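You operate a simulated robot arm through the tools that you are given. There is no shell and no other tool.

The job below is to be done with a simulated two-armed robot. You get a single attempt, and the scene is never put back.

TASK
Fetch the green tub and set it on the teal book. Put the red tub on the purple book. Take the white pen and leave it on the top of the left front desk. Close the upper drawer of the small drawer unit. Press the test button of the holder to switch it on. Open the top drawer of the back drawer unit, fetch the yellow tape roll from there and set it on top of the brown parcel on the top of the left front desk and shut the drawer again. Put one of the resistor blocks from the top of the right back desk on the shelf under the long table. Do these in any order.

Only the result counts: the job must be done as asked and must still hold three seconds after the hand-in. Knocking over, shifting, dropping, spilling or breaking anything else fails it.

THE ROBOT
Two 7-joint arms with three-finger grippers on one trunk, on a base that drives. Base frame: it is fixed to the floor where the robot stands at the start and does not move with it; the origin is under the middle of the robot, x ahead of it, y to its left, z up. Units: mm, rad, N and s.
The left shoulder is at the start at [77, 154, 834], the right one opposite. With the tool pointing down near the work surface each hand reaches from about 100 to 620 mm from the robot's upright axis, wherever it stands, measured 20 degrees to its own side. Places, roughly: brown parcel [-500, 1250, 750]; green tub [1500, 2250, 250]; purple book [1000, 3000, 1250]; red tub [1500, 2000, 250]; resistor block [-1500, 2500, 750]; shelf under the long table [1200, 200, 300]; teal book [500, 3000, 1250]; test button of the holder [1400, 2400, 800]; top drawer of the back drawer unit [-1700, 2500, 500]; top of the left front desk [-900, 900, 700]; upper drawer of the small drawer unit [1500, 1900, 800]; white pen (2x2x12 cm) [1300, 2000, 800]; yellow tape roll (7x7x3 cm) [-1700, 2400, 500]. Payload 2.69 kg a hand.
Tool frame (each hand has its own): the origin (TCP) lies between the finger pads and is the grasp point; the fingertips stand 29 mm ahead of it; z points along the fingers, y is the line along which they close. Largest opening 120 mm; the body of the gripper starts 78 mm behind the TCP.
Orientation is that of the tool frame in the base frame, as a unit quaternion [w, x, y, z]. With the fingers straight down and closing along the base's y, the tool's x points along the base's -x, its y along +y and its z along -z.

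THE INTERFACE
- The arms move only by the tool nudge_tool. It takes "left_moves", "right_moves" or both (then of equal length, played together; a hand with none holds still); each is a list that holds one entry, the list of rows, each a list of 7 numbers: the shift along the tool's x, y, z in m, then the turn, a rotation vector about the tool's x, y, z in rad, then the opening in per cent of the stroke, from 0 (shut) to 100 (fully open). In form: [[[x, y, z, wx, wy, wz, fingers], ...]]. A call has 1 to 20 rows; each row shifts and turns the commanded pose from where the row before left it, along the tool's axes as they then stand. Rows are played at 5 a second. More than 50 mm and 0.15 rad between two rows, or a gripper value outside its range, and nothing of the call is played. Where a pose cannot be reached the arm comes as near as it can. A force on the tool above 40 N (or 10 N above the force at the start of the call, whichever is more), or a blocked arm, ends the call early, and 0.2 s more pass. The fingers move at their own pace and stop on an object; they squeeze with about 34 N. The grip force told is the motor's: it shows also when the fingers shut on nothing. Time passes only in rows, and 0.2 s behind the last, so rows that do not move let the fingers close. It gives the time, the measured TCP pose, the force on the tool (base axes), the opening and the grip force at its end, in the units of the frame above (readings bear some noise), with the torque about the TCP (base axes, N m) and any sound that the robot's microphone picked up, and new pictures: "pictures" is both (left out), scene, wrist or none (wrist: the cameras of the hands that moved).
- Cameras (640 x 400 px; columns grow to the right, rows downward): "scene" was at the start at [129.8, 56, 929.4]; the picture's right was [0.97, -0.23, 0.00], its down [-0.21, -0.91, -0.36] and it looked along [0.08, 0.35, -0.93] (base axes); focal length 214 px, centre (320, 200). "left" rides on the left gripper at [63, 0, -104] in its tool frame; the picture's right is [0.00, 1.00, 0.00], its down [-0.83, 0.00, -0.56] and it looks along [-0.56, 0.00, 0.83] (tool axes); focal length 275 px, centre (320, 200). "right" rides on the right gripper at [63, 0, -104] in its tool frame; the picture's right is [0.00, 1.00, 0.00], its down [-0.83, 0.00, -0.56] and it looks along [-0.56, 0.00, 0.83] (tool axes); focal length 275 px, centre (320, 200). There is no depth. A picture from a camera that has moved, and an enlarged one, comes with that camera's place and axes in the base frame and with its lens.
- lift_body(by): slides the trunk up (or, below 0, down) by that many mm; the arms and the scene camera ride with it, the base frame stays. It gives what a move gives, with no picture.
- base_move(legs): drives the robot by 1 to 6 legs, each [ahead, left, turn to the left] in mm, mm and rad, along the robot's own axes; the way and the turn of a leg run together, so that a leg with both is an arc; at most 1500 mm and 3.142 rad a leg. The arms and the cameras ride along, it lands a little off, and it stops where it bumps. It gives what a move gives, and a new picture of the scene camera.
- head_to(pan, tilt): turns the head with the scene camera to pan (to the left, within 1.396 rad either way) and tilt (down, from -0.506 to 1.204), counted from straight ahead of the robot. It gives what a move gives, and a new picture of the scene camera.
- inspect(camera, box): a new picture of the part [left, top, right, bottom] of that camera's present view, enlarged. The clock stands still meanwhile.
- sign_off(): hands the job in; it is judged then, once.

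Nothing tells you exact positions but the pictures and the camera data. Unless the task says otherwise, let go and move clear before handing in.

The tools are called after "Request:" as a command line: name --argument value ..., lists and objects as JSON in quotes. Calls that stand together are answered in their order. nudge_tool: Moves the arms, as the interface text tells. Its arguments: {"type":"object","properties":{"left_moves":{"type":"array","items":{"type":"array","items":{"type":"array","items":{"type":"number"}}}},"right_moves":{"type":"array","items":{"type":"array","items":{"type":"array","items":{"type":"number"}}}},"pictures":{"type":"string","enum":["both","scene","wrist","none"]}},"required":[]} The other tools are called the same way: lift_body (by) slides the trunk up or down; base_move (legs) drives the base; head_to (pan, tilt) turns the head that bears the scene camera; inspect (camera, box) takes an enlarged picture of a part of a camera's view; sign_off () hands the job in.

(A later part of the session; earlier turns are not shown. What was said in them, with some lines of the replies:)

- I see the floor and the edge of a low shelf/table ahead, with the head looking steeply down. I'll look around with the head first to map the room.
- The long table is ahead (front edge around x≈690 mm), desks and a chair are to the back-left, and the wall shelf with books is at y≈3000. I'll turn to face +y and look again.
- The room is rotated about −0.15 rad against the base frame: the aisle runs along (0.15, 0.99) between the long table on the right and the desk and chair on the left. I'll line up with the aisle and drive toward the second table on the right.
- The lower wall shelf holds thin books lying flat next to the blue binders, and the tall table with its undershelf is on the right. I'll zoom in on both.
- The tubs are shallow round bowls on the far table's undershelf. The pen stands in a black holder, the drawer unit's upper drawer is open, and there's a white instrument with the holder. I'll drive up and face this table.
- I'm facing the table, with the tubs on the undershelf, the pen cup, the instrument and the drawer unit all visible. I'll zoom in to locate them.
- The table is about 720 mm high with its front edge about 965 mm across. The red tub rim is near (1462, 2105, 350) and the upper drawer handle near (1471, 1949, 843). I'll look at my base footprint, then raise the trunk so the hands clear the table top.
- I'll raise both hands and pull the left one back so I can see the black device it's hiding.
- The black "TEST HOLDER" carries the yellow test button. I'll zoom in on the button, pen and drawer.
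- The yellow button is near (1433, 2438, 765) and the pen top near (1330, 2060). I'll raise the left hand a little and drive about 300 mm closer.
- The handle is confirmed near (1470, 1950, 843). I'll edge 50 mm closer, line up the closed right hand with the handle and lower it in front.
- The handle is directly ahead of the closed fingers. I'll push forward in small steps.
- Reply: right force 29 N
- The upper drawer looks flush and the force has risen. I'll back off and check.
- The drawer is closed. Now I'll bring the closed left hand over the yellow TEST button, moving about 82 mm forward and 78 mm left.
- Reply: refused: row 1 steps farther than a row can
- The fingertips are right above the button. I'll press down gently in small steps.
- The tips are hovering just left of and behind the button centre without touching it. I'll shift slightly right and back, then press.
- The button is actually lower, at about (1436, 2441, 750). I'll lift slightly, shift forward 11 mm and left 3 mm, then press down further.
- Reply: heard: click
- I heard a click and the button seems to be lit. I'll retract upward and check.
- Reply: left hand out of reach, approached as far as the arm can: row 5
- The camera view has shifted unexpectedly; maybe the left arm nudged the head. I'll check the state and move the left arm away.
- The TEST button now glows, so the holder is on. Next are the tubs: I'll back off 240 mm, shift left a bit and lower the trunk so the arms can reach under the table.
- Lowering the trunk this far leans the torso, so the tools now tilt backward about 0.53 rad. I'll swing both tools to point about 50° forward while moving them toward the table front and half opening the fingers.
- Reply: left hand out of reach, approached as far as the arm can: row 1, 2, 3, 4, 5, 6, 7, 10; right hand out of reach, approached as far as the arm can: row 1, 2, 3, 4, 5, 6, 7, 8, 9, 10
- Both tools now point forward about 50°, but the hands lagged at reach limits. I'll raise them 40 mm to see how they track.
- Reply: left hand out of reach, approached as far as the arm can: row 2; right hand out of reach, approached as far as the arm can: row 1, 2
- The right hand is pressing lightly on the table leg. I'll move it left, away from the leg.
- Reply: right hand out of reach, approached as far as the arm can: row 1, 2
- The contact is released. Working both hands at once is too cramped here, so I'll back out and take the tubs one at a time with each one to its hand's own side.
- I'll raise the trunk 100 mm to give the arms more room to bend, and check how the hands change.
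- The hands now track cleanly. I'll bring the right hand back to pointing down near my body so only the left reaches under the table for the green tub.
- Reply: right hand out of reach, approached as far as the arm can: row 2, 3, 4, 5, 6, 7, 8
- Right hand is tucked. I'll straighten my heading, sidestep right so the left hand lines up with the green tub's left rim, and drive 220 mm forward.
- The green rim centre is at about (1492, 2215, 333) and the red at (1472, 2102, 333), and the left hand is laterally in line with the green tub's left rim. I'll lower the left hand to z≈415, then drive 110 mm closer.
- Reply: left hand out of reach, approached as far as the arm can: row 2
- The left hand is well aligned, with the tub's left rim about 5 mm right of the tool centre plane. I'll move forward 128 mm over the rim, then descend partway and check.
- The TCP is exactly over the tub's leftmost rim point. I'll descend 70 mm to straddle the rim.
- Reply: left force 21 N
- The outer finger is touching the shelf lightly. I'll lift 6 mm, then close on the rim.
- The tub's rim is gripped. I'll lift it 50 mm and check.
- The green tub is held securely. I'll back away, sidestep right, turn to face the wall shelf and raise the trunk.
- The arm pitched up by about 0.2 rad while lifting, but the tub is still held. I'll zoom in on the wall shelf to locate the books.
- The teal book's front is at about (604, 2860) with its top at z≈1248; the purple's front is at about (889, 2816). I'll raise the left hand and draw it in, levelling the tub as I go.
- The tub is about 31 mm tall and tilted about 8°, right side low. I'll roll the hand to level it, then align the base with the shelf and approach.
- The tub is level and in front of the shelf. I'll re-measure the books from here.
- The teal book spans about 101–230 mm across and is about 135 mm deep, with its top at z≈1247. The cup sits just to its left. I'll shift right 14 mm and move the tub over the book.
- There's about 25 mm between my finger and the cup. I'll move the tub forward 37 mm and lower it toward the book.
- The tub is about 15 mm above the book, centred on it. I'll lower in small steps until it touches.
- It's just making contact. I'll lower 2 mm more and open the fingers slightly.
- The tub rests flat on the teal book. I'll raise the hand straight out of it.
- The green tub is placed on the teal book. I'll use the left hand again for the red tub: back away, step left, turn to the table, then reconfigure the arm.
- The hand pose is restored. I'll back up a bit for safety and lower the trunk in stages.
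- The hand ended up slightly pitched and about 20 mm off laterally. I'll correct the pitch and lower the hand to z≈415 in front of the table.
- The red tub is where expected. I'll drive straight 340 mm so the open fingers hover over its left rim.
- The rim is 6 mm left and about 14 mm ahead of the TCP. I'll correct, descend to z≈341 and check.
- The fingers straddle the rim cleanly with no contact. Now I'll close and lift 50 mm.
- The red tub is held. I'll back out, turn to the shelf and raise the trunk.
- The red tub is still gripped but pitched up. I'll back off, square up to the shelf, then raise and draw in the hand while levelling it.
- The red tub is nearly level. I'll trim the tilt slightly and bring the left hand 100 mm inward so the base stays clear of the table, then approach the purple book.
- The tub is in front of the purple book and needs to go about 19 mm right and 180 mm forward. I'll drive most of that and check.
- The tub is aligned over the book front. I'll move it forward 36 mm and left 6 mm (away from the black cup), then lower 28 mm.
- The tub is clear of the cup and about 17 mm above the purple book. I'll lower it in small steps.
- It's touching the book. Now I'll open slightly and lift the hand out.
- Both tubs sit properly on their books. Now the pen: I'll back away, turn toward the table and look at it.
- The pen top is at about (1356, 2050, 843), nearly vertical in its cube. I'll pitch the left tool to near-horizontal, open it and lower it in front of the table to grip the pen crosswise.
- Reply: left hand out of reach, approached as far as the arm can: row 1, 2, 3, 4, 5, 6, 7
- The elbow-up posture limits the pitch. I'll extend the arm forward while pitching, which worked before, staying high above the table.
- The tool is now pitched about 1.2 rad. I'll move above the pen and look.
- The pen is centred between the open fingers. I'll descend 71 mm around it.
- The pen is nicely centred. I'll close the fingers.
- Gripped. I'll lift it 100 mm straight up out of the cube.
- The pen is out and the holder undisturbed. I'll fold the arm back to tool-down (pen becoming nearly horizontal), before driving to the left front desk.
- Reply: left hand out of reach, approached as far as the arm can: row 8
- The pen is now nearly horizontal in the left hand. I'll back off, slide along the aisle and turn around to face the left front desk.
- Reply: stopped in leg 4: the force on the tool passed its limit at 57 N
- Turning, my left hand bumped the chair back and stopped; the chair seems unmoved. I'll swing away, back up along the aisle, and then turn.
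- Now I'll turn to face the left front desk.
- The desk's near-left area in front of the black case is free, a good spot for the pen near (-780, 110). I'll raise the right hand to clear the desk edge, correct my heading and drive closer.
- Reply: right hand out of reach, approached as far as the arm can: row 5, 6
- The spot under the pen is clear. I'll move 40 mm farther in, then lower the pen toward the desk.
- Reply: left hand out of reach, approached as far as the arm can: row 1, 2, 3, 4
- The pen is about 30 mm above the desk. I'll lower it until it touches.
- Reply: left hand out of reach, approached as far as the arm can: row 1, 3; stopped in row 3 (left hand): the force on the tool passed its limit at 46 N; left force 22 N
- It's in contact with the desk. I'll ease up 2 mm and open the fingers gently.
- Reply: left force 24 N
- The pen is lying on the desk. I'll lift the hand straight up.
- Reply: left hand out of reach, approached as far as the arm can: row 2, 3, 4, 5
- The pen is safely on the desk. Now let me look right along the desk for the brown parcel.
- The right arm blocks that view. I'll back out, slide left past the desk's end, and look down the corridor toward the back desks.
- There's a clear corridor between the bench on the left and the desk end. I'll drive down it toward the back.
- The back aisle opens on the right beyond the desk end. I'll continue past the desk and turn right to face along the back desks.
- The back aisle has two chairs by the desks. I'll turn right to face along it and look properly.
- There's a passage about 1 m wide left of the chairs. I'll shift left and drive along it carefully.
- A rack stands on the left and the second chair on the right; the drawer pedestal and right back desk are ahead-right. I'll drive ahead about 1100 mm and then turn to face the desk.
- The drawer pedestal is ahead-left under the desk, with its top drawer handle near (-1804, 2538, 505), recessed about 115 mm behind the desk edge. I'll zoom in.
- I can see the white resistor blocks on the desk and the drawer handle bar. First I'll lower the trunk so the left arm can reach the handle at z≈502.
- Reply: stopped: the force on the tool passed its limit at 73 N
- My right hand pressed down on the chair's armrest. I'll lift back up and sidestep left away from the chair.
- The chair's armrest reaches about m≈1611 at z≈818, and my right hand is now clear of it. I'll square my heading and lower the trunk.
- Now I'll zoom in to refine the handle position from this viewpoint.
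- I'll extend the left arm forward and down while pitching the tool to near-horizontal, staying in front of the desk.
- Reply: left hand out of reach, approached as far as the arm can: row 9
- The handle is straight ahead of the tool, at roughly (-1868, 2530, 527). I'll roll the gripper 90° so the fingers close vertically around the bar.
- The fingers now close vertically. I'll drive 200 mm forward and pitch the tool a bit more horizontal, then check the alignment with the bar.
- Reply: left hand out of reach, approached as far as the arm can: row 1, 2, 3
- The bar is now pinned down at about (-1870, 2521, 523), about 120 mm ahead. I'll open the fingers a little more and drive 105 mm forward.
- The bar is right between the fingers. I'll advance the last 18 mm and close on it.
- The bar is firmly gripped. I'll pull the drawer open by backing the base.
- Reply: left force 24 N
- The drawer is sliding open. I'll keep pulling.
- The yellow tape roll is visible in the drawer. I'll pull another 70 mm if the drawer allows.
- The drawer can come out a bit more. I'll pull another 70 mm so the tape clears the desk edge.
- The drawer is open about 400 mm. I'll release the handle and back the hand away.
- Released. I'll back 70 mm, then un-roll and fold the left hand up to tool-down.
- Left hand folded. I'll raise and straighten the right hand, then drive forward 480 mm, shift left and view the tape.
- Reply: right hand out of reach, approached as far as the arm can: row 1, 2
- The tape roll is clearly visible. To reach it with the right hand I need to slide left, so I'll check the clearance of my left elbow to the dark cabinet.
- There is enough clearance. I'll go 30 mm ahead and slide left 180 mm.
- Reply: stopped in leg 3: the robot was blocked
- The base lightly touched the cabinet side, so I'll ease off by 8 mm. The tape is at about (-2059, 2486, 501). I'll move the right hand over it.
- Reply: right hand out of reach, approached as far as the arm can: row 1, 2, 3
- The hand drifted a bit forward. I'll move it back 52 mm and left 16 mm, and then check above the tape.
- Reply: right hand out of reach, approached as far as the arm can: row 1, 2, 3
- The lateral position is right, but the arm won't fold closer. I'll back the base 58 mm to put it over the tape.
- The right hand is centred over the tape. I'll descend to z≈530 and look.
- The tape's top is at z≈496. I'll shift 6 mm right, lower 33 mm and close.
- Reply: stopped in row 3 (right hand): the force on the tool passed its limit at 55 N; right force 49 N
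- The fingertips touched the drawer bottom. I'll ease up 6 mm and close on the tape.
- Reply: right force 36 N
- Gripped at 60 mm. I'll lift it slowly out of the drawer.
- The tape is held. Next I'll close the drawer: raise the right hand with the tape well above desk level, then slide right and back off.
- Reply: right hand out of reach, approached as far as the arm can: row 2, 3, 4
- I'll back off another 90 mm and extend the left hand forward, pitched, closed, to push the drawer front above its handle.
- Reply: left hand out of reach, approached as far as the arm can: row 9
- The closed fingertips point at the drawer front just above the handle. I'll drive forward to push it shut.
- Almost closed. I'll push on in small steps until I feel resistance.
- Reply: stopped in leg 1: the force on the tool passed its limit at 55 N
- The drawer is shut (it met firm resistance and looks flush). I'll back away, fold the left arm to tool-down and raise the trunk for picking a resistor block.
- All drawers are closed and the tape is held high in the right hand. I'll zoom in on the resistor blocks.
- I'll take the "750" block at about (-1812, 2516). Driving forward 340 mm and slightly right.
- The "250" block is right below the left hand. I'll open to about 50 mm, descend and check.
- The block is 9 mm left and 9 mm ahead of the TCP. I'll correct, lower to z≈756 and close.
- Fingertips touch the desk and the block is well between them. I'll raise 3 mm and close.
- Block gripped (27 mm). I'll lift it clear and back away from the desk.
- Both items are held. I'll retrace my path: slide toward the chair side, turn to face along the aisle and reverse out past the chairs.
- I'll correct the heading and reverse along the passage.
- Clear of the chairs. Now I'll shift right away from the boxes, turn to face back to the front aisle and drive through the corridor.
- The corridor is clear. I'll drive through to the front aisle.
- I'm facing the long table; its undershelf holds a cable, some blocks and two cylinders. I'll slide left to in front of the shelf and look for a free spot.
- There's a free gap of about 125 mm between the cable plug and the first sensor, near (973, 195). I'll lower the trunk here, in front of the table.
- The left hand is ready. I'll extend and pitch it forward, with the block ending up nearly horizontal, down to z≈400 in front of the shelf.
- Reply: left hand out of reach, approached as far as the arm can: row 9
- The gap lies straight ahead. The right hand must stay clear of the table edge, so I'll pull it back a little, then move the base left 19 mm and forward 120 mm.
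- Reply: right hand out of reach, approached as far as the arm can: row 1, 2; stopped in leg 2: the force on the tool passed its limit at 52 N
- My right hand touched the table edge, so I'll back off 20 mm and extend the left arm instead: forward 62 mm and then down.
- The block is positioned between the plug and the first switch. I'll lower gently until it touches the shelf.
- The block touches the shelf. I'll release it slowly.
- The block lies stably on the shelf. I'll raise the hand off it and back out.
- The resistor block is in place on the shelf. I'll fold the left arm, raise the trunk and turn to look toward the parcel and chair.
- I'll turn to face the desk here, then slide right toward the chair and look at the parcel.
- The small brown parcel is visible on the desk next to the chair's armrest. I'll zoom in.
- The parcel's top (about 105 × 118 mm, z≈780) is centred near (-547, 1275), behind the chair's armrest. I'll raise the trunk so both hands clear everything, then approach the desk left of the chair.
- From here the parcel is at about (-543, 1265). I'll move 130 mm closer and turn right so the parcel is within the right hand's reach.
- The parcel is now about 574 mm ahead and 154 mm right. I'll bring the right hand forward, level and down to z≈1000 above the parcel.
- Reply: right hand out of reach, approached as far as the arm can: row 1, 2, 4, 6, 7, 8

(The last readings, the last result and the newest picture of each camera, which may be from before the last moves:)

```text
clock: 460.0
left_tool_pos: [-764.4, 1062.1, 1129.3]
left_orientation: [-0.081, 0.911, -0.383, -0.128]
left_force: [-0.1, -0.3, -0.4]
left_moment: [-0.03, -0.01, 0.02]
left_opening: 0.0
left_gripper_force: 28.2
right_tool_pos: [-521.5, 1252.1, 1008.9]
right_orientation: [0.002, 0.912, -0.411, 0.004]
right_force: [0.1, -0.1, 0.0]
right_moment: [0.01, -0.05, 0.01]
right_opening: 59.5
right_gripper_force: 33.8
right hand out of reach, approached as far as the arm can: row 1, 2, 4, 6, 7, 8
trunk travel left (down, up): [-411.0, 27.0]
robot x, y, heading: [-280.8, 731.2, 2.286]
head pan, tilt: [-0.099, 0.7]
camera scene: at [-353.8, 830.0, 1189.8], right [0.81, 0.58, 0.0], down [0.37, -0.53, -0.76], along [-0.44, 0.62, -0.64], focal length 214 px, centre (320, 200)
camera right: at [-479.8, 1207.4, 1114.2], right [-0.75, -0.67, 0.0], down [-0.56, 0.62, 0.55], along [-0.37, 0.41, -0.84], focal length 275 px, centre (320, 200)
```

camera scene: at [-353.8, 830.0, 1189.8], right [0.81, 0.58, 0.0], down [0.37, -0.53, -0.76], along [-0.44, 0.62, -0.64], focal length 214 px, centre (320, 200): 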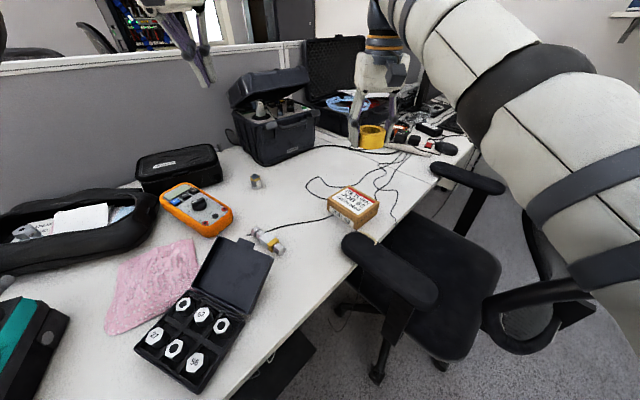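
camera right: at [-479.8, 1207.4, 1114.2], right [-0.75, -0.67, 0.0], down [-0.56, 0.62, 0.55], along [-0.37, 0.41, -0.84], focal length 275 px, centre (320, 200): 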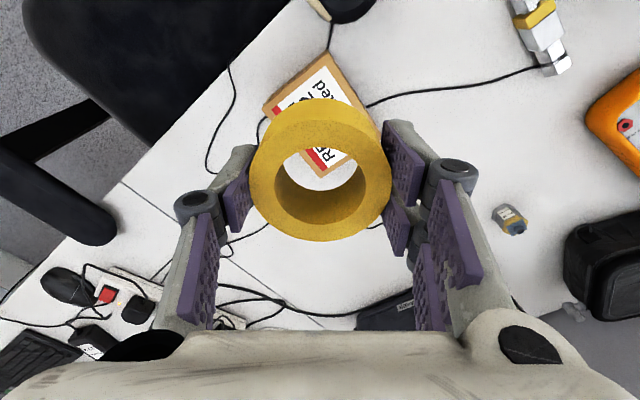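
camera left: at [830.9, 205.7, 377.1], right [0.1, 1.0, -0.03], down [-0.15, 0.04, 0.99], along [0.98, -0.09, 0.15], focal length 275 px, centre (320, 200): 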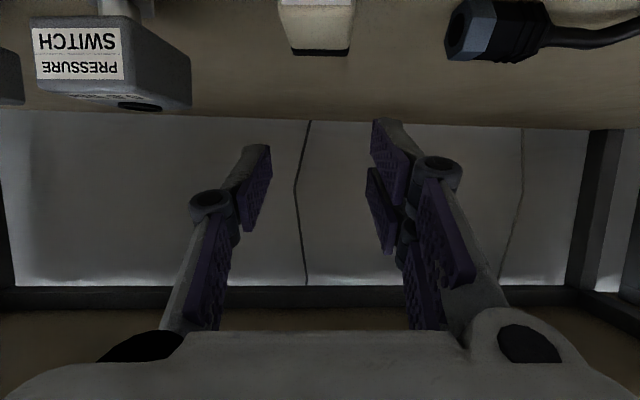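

The tape hangs almost over the parcel; it needs to go about 30 mm forward and 5 mm left. I'll adjust and descend to z≈880.

Request:
nudge_tool --right_moves '[[[-0.03, 0.0055, 0, 0, 0, 0, 0], [0, 0, 0.043, 0, 0, 0, 0], [0, 0, 0.043, 0, 0, 0, 0], [0, 0, 0.043, 0, 0, 0, 0], [0, 0, 0, 0, 0, 0, 0]]]'

Request:
inspect --camera "scene" --box '[300, 110, 440, 250]'

```text
clock: 461.2
left_tool_pos: [-763.4, 1060.9, 1131.0]
left_orientation: [-0.082, 0.911, -0.384, -0.129]
left_force: [0.3, -0.8, 0.4]
left_moment: [0.02, -0.01, -0.01]
left_opening: 0.0
left_gripper_force: 28.4
right_tool_pos: [-540.0, 1271.1, 886.2]
right_orientation: [0.002, 0.912, -0.41, 0.004]
right_force: [-0.2, -0.8, -0.9]
right_moment: [0.04, 0.0, 0.03]
right_opening: 59.7
right_gripper_force: 34.1
right hand out of reach, approached as far as the arm can: row 1, 2, 3, 4
trunk travel left (down, up): [-411.0, 27.0]
robot x, y, heading: [-283.5, 732.6, 2.287]
head pan, tilt: [-0.099, 0.7]
camera scene: at [-353.4, 828.7, 1190.2], right [0.81, 0.58, 0.0], down [0.37, -0.52, -0.77], along [-0.44, 0.62, -0.64], focal length 214 px, centre (320, 200)
camera right: at [-498.3, 1225.2, 991.1], right [-0.75, -0.67, 0.0], down [-0.56, 0.62, 0.55], along [-0.37, 0.41, -0.84], focal length 275 px, centre (320, 200)
```

scene: 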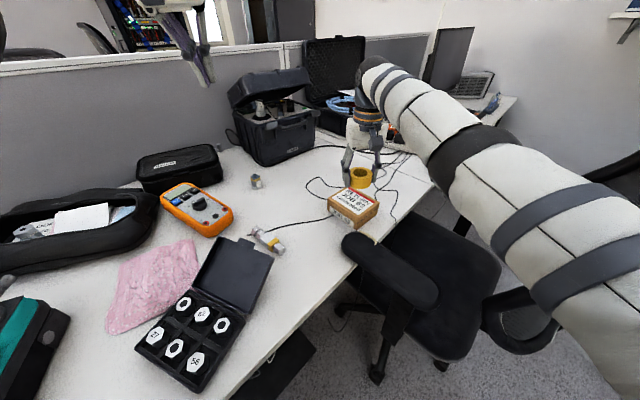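
right: 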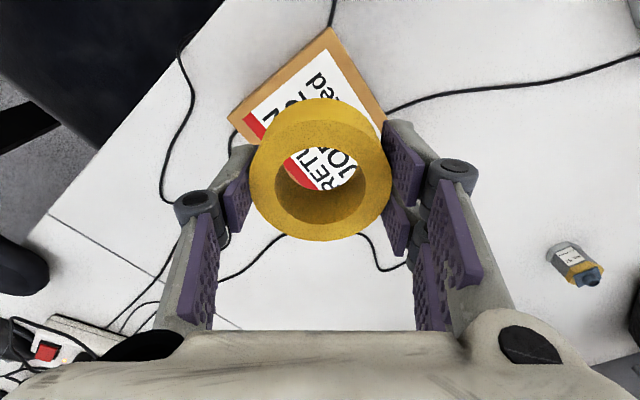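

```text
2.86 times, centred on (370, 180) of scene
camera zoom: at [-353.4, 828.7, 1190.2], right [0.81, 0.58, 0.0], down [0.37, -0.52, -0.77], along [-0.44, 0.62, -0.64], focal length 613 px, centre (177, 257)
```

zoom: 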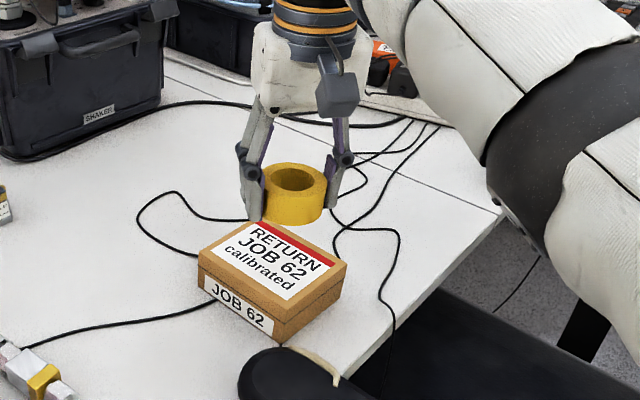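

The tape is well centred over the parcel. I'll lower it until it touches the parcel top.

Request:
nudge_tool --right_moves '[[[-0.003, -0.002, 0.03, 0, 0, 0, 0], [0, 0, 0.01, 0, 0, 0, 0], [0, 0, 0, 0, 0, 0, 0]]]'

Request:
inspect --camera "scene" --box '[300, 130, 420, 250]'

```text
clock: 462.0
left_tool_pos: [-763.3, 1061.6, 1129.4]
left_orientation: [-0.082, 0.911, -0.384, -0.128]
left_force: [0.7, 0.5, 0.2]
left_moment: [0.0, 0.0, 0.04]
left_opening: 0.2
left_gripper_force: 28.2
right_tool_pos: [-542.3, 1272.4, 845.6]
right_orientation: [0.002, 0.912, -0.41, 0.003]
right_force: [-0.6, 0.3, -1.0]
right_moment: [-0.03, -0.02, -0.02]
right_opening: 59.9
right_gripper_force: 34.1
trunk travel left (down, up): [-411.0, 27.0]
robot x, y, heading: [-277.9, 733.1, 2.293]
head pan, tilt: [-0.099, 0.7]
camera scene: at [-353.6, 829.0, 1190.1], right [0.81, 0.58, 0.0], down [0.37, -0.52, -0.76], along [-0.44, 0.62, -0.64], focal length 214 px, centre (320, 200)
camera right: at [-499.9, 1228.4, 950.1], right [-0.75, -0.67, 0.0], down [-0.56, 0.62, 0.55], along [-0.37, 0.41, -0.84], focal length 275 px, centre (320, 200)
```

scene: 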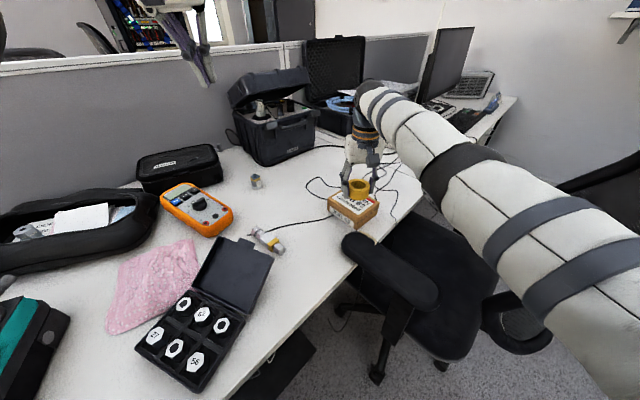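
right: 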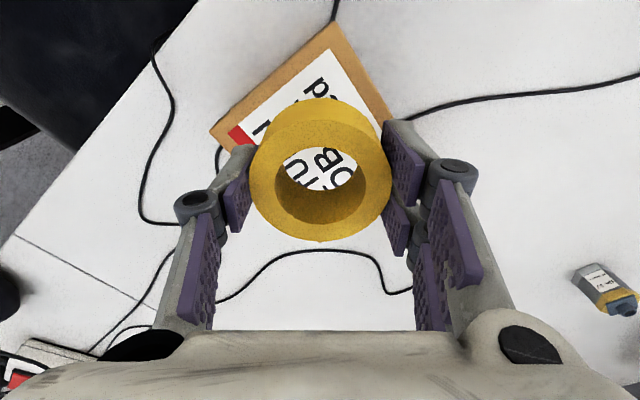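

```text
3.33 times, centred on (360, 190) of scene
camera zoom: at [-353.6, 829.0, 1190.1], right [0.81, 0.58, 0.0], down [0.37, -0.52, -0.76], along [-0.44, 0.62, -0.64], focal length 715 px, centre (187, 233)
```

zoom: 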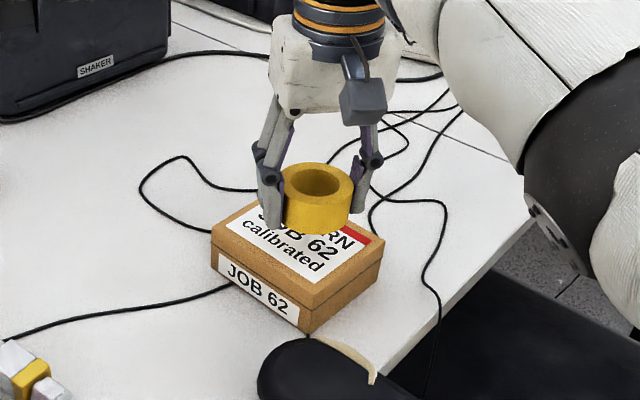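

Both views agree the tape is within about 1 cm of the parcel's centre. I'll lower in small steps until contact.

Request:
nudge_tool --right_moves '[[[0.004, 0, 0.01, 0, 0, 0, 0], [0, 0, 0.004, 0, 0, 0, 0], [0, 0, 0.003, 0, 0, 0, 0], [0, 0, 0.003, 0, 0, 0, 0]]]' --pictures "none"

Request:
inspect --camera "scene" --box '[300, 130, 420, 250]'

```text
clock: 463.0
left_tool_pos: [-764.4, 1061.8, 1130.4]
left_orientation: [-0.082, 0.911, -0.383, -0.129]
left_force: [0.5, 0.0, -0.1]
left_moment: [-0.02, -0.03, -0.01]
left_opening: 0.0
left_gripper_force: 28.1
right_tool_pos: [-542.4, 1273.5, 824.1]
right_orientation: [0.002, 0.912, -0.41, 0.004]
right_force: [0.0, 0.1, -1.6]
right_moment: [-0.01, 0.03, 0.01]
right_opening: 59.7
right_gripper_force: 34.6
right hand out of reach, approached as far as the arm can: row 1
trunk travel left (down, up): [-411.0, 27.0]
robot x, y, heading: [-280.4, 732.6, 2.292]
head pan, tilt: [-0.099, 0.7]
```

```text
3.33 times, centred on (360, 190) of scene
camera zoom: at [-353.6, 829.0, 1190.1], right [0.81, 0.58, 0.0], down [0.37, -0.52, -0.76], along [-0.44, 0.62, -0.64], focal length 715 px, centre (187, 233)
```

zoom: 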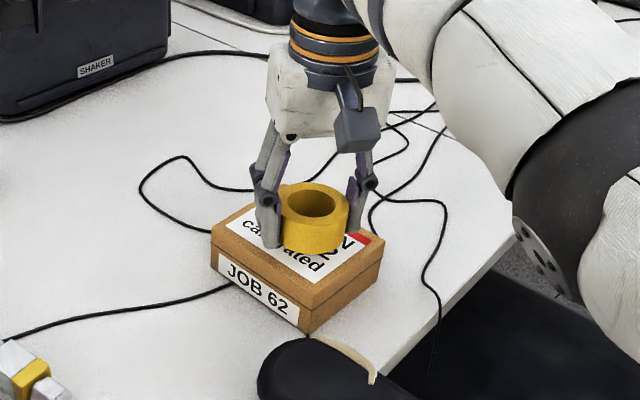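

Request:
nudge_tool --right_moves '[[[0, 0, 0.004, 0, 0, 0, 0], [0, 0, 0.004, 0, 0, 0, 0], [0, 0, 0.003, 0, 0, 0, 0], [0, 0, 0.003, 0, 0, 0, 0]]]' --pictures "none"

Request:
inspect --camera "scene" --box '[300, 130, 420, 250]'

```text
clock: 464.0
left_tool_pos: [-763.8, 1061.6, 1130.8]
left_orientation: [-0.081, 0.911, -0.383, -0.13]
left_force: [0.1, 0.3, -0.3]
left_moment: [-0.01, -0.04, -0.01]
left_opening: 0.0
left_gripper_force: 28.2
right_tool_pos: [-541.5, 1273.9, 810.4]
right_orientation: [0.002, 0.912, -0.411, 0.004]
right_force: [-0.8, -0.4, -0.5]
right_moment: [0.03, 0.01, -0.02]
right_opening: 59.7
right_gripper_force: 33.9
trunk travel left (down, up): [-411.0, 27.0]
robot x, y, heading: [-278.9, 731.5, 2.29]
head pan, tilt: [-0.099, 0.7]
```

```text
3.33 times, centred on (360, 190) of scene
camera zoom: at [-353.6, 829.0, 1190.0], right [0.81, 0.58, 0.0], down [0.37, -0.52, -0.76], along [-0.44, 0.62, -0.64], focal length 715 px, centre (187, 233)
```

zoom: 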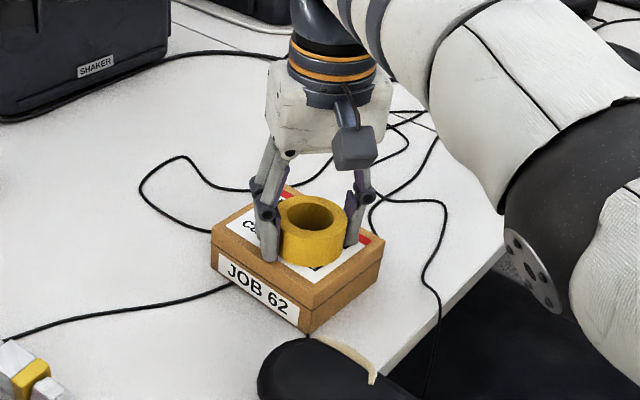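

Request:
nudge_tool --right_moves '[[[0, 0, 0.003, 0, 0, 0, 0], [0, 0, 0.003, 0, 0, 0, 0], [0, 0, 0.002, 0, 0, 0, 0]]]' --pictures "none"

Request:
inspect --camera "scene" --box '[300, 130, 420, 250]'

```text
clock: 464.8
left_tool_pos: [-762.0, 1060.9, 1132.1]
left_orientation: [-0.083, 0.911, -0.383, -0.13]
left_force: [-0.2, -0.4, 0.0]
left_moment: [0.01, -0.02, 0.04]
left_opening: 0.1
left_gripper_force: 28.8
right_tool_pos: [-542.4, 1272.8, 807.3]
right_orientation: [0.0, 0.912, -0.41, 0.0]
right_force: [3.3, 4.2, 24.0]
right_moment: [0.52, 0.24, -0.02]
right_opening: 60.1
right_gripper_force: 33.3
trunk travel left (down, up): [-411.0, 27.0]
robot x, y, heading: [-279.6, 730.6, 2.291]
head pan, tilt: [-0.099, 0.7]
```

```text
3.33 times, centred on (360, 190) of scene
camera zoom: at [-352.2, 827.4, 1190.8], right [0.81, 0.58, 0.0], down [0.37, -0.52, -0.77], along [-0.44, 0.62, -0.64], focal length 715 px, centre (187, 233)
```

zoom: 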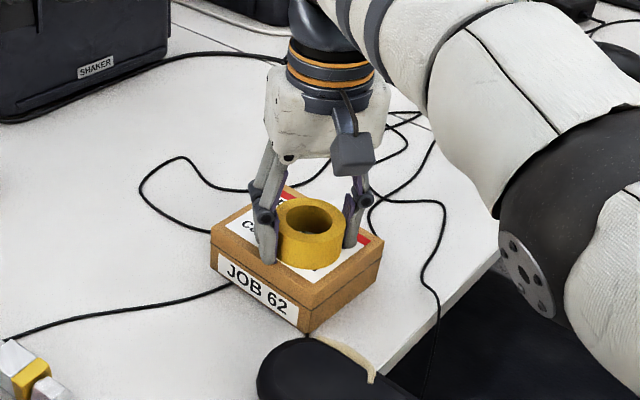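

Contact made, and the tape is well centred. I'll ease off slightly and open the fingers.

Request:
nudge_tool --right_moves '[[[0, 0, -0.004, 0, 0, 0, 48], [0, 0, 0, 0, 0, 0, 54], [0, 0, -0.002, 0, 0, 0, 62], [0, 0, 0, 0, 0, 0, 70], [0, 0, 0, 0, 0, 0, 70]]]' --pictures "wrist"

Request:
inspect --camera "scene" --box '[300, 130, 420, 250]'

```text
clock: 466.0
left_tool_pos: [-762.9, 1061.6, 1128.6]
left_orientation: [-0.081, 0.911, -0.384, -0.129]
left_force: [-0.4, -0.1, 0.0]
left_moment: [0.01, 0.01, 0.03]
left_opening: 0.0
left_gripper_force: 28.9
right_tool_pos: [-541.9, 1272.7, 808.4]
right_orientation: [0.002, 0.912, -0.411, 0.004]
right_force: [0.0, -0.9, -0.3]
right_moment: [0.0, 0.03, -0.02]
right_opening: 83.8
right_gripper_force: 0.1
trunk travel left (down, up): [-411.0, 27.0]
robot x, y, heading: [-281.4, 736.3, 2.292]
head pan, tilt: [-0.099, 0.7]
camera right: at [-500.3, 1227.2, 912.5], right [-0.75, -0.67, 0.0], down [-0.56, 0.62, 0.55], along [-0.37, 0.41, -0.84], focal length 275 px, centre (320, 200)
```

right: 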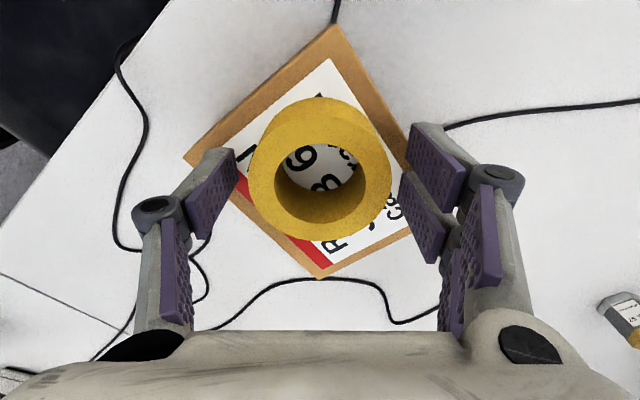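

```text
3.33 times, centred on (360, 190) of scene
camera zoom: at [-353.6, 829.0, 1190.0], right [0.81, 0.58, 0.0], down [0.37, -0.52, -0.76], along [-0.44, 0.62, -0.64], focal length 715 px, centre (187, 233)
```

zoom: 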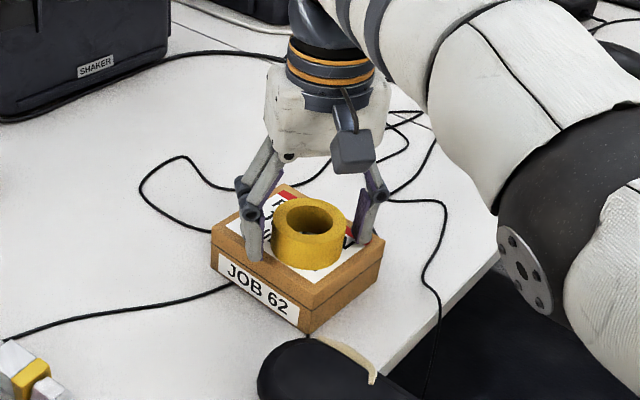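

Tape released on the parcel. I'll lift the right hand straight up and verify.

Request:
nudge_tool --right_moves '[[[0, 0, -0.02, 0, 0, 0, 70], [0, 0, -0.04, 0, 0, 0, 70], [0, 0, -0.045, 0, 0, 0, 70], [0, 0, -0.045, 0, 0, 0, 70], [0, 0, -0.045, 0, 0, 0, 70], [0, 0, -0.045, 0, 0, 0, 70]]]'

Request:
inspect --camera "scene" --box '[300, 130, 420, 250]'

```text
clock: 467.4
left_tool_pos: [-764.2, 1060.8, 1130.0]
left_orientation: [-0.082, 0.911, -0.384, -0.128]
left_force: [0.2, -0.4, -1.0]
left_moment: [0.02, 0.03, -0.02]
left_opening: 0.0
left_gripper_force: 29.0
right_tool_pos: [-517.8, 1241.5, 1038.2]
right_orientation: [0.001, 0.912, -0.41, 0.003]
right_force: [-0.1, 0.2, -0.9]
right_moment: [0.02, 0.03, -0.01]
right_opening: 84.1
right_gripper_force: 0.1
right hand out of reach, approached as far as the arm can: row 3, 4, 5, 6
trunk travel left (down, up): [-411.0, 27.0]
robot x, y, heading: [-282.0, 730.8, 2.287]
head pan, tilt: [-0.099, 0.7]
camera scene: at [-353.3, 828.5, 1190.2], right [0.81, 0.58, 0.0], down [0.37, -0.52, -0.77], along [-0.44, 0.62, -0.64], focal length 214 px, centre (320, 200)
camera right: at [-475.7, 1196.7, 1142.6], right [-0.75, -0.67, 0.0], down [-0.56, 0.62, 0.55], along [-0.37, 0.41, -0.84], focal length 275 px, centre (320, 200)
```

scene: 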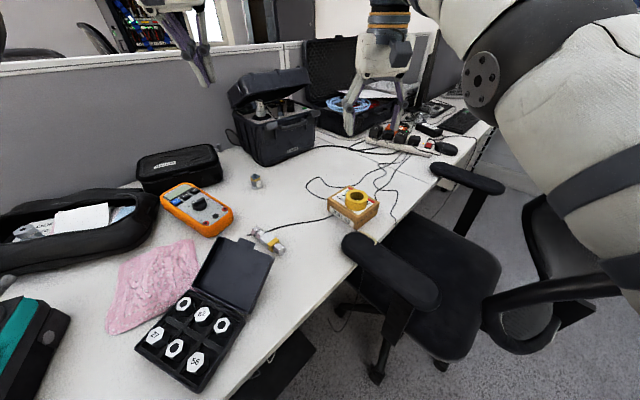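
right: 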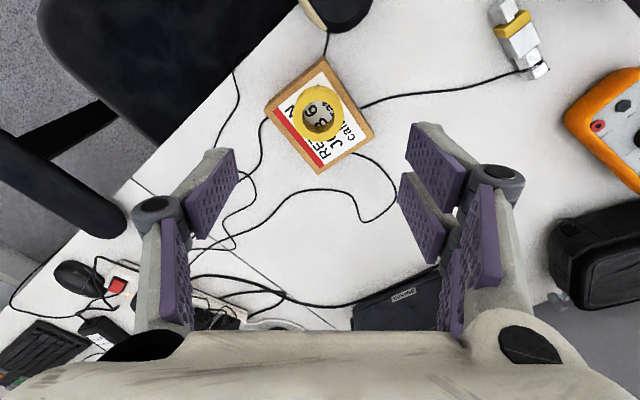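

```text
3.33 times, centred on (360, 190) of scene
camera zoom: at [-353.3, 828.5, 1190.2], right [0.81, 0.58, 0.0], down [0.37, -0.52, -0.77], along [-0.44, 0.62, -0.64], focal length 715 px, centre (187, 233)
```

zoom: 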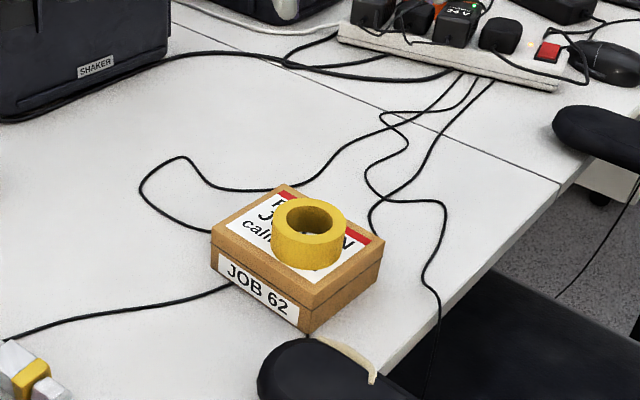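

The tape sits on the parcel. I'll turn back and move clear of the desk, then take a final look around before handing in.

Request:
base_move --legs '[[0, 0, 0.7], [-400, 0, 0]]'

Request:
head_to --pan 0 --tilt 0.5

Request:
head_to --pan -1.39 --tilt 0.2

```text
clock: 471.7
left_tool_pos: [-476.4, 614.7, 1129.6]
left_orientation: [-0.033, 0.987, -0.05, -0.149]
left_force: [-0.3, -0.8, -0.2]
left_moment: [-0.03, 0.02, 0.01]
left_opening: 0.1
left_gripper_force: 28.1
right_tool_pos: [-403.0, 910.9, 1037.4]
right_orientation: [0.0, 0.997, -0.075, 0.004]
right_force: [0.1, 0.3, 0.5]
right_moment: [0.0, 0.02, 0.01]
right_opening: 84.2
right_gripper_force: 0.1
trunk travel left (down, up): [-411.0, 27.0]
robot x, y, heading: [105.0, 670.4, 2.984]
head pan, tilt: [-0.099, 0.7]
camera scene: at [-10.4, 699.5, 1190.1], right [0.25, 0.97, 0.0], down [0.62, -0.16, -0.77], along [-0.74, 0.19, -0.64], focal length 214 px, centre (320, 200)
```

scene: 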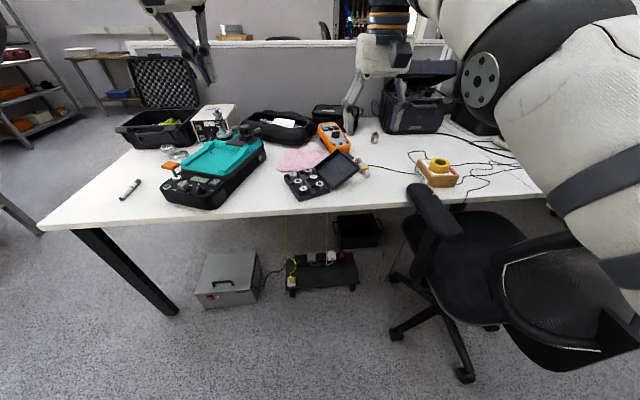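

```text
clock: 472.4
left_tool_pos: [-476.1, 613.9, 1131.4]
left_orientation: [-0.033, 0.987, -0.05, -0.149]
left_force: [0.6, -0.8, 0.2]
left_moment: [0.01, 0.0, -0.01]
left_opening: 0.1
left_gripper_force: 28.6
right_tool_pos: [-402.9, 911.6, 1036.8]
right_orientation: [0.0, 0.997, -0.076, 0.004]
right_force: [0.0, 0.2, -1.2]
right_moment: [0.0, -0.01, -0.02]
right_opening: 84.2
right_gripper_force: 0.0
trunk travel left (down, up): [-411.0, 27.0]
robot x, y, heading: [106.7, 671.5, 2.985]
head pan, tilt: [0.0, 0.499]
camera scene: at [-18.6, 692.3, 1207.7], right [0.15, 0.99, 0.0], down [0.47, -0.07, -0.88], along [-0.87, 0.14, -0.48], focal length 214 px, centre (320, 200)
```

scene: 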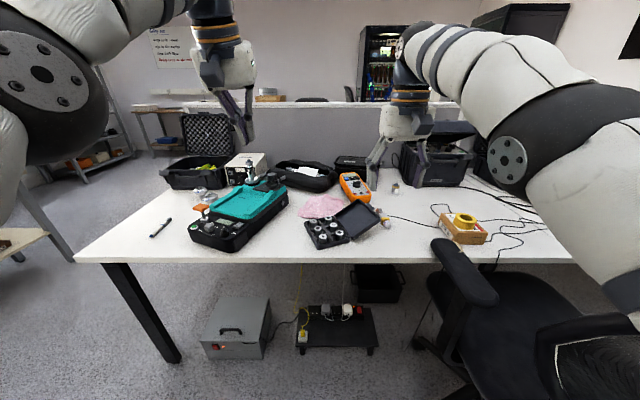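

```text
clock: 474.0
left_tool_pos: [-474.7, 615.1, 1130.0]
left_orientation: [-0.033, 0.987, -0.05, -0.149]
left_force: [0.1, 0.4, -0.4]
left_moment: [0.01, 0.02, -0.02]
left_opening: 0.0
left_gripper_force: 28.0
right_tool_pos: [-402.9, 910.1, 1036.9]
right_orientation: [-0.001, 0.997, -0.075, 0.003]
right_force: [0.0, -0.5, 0.8]
right_moment: [0.02, 0.02, 0.02]
right_opening: 83.9
right_gripper_force: 0.0
trunk travel left (down, up): [-411.0, 27.0]
robot x, y, heading: [102.9, 672.5, 2.989]
head pan, tilt: [-1.389, 0.201]
camera scene: at [68.8, 771.3, 1235.5], right [1.0, 0.03, 0.0], down [0.01, -0.2, -0.98], along [-0.03, 0.98, -0.2], focal length 214 px, centre (320, 200)
```

scene: 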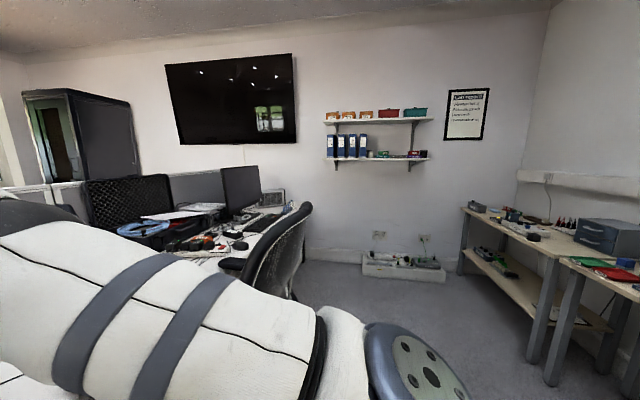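

Request:
inspect --camera "scene" --box '[320, 100, 440, 180]'

Request:
inspect --camera "scene" --box '[450, 190, 640, 310]'

```text
5.00 times, centred on (380, 140) of scene
camera zoom: at [68.8, 771.3, 1235.5], right [1.0, 0.03, 0.0], down [0.01, -0.2, -0.98], along [-0.03, 0.98, -0.2], focal length 1072 px, centre (20, 500)
```

zoom: 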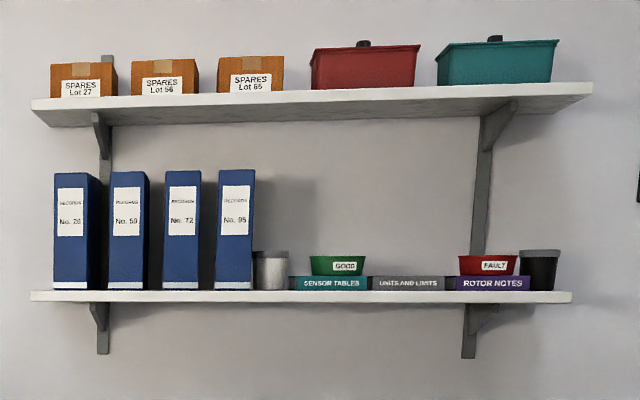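

```text
3.33 times, centred on (545, 250) of scene
camera zoom: at [68.8, 771.3, 1235.5], right [1.0, 0.03, 0.0], down [0.01, -0.2, -0.98], along [-0.03, 0.98, -0.2], focal length 715 px, centre (-430, 33)
```

zoom: 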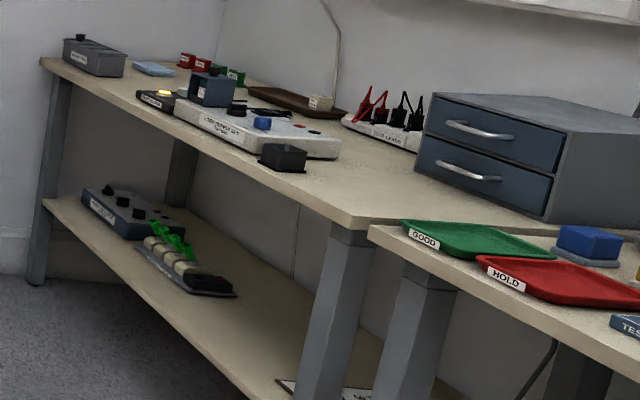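

Final look: both tubs are on their books, the small drawer is shut, and the test button is lit. The pen and the tape-topped parcel are on the left front desk, the back drawer is closed, and the resistor block is on the shelf. I'm handing in.

Request:
sign_off

```text
The job is handed in.
```

I did all seven parts and handed the job in. However, I bumped a few things along the way, and the hand-in doesn't say whether it passed.

| Task | Result at my last look |
|---|---|
| Green tub | On the teal book |
| Red tub | On the purple book |
| White pen | Lying on top of the left front desk |
| Upper drawer of the small drawer unit | Closed |
| Test button of the holder | Pressed; the light was still on at the end |
| Yellow tape roll | On top of the brown parcel; I pushed the back drawer shut until it met firm resistance |
| Resistor block ("250 ohm") | Lying on its side on the shelf under the long table, between a cable plug and a pressure switch |

These contacts could count against the job:
- **Front chair:** the left hand hit its backrest while I was turning, at 57 N. My position estimates of the chair before and after differ by about 50 mm, which is within my measurement error, so I can't rule out that it moved.
- **Back chair:** the right hand pressed straight down on an armrest, at 73 N.
- **Tables:** the right hand touched a leg of the far table at about 17 N and the edge of the long table at 52 N.
- **Dark cabinet:** the base was stopped against it, or something beside it, when I slid left near the back drawer unit.

Nothing looked moved or knocked over after these, but I only checked by camera.
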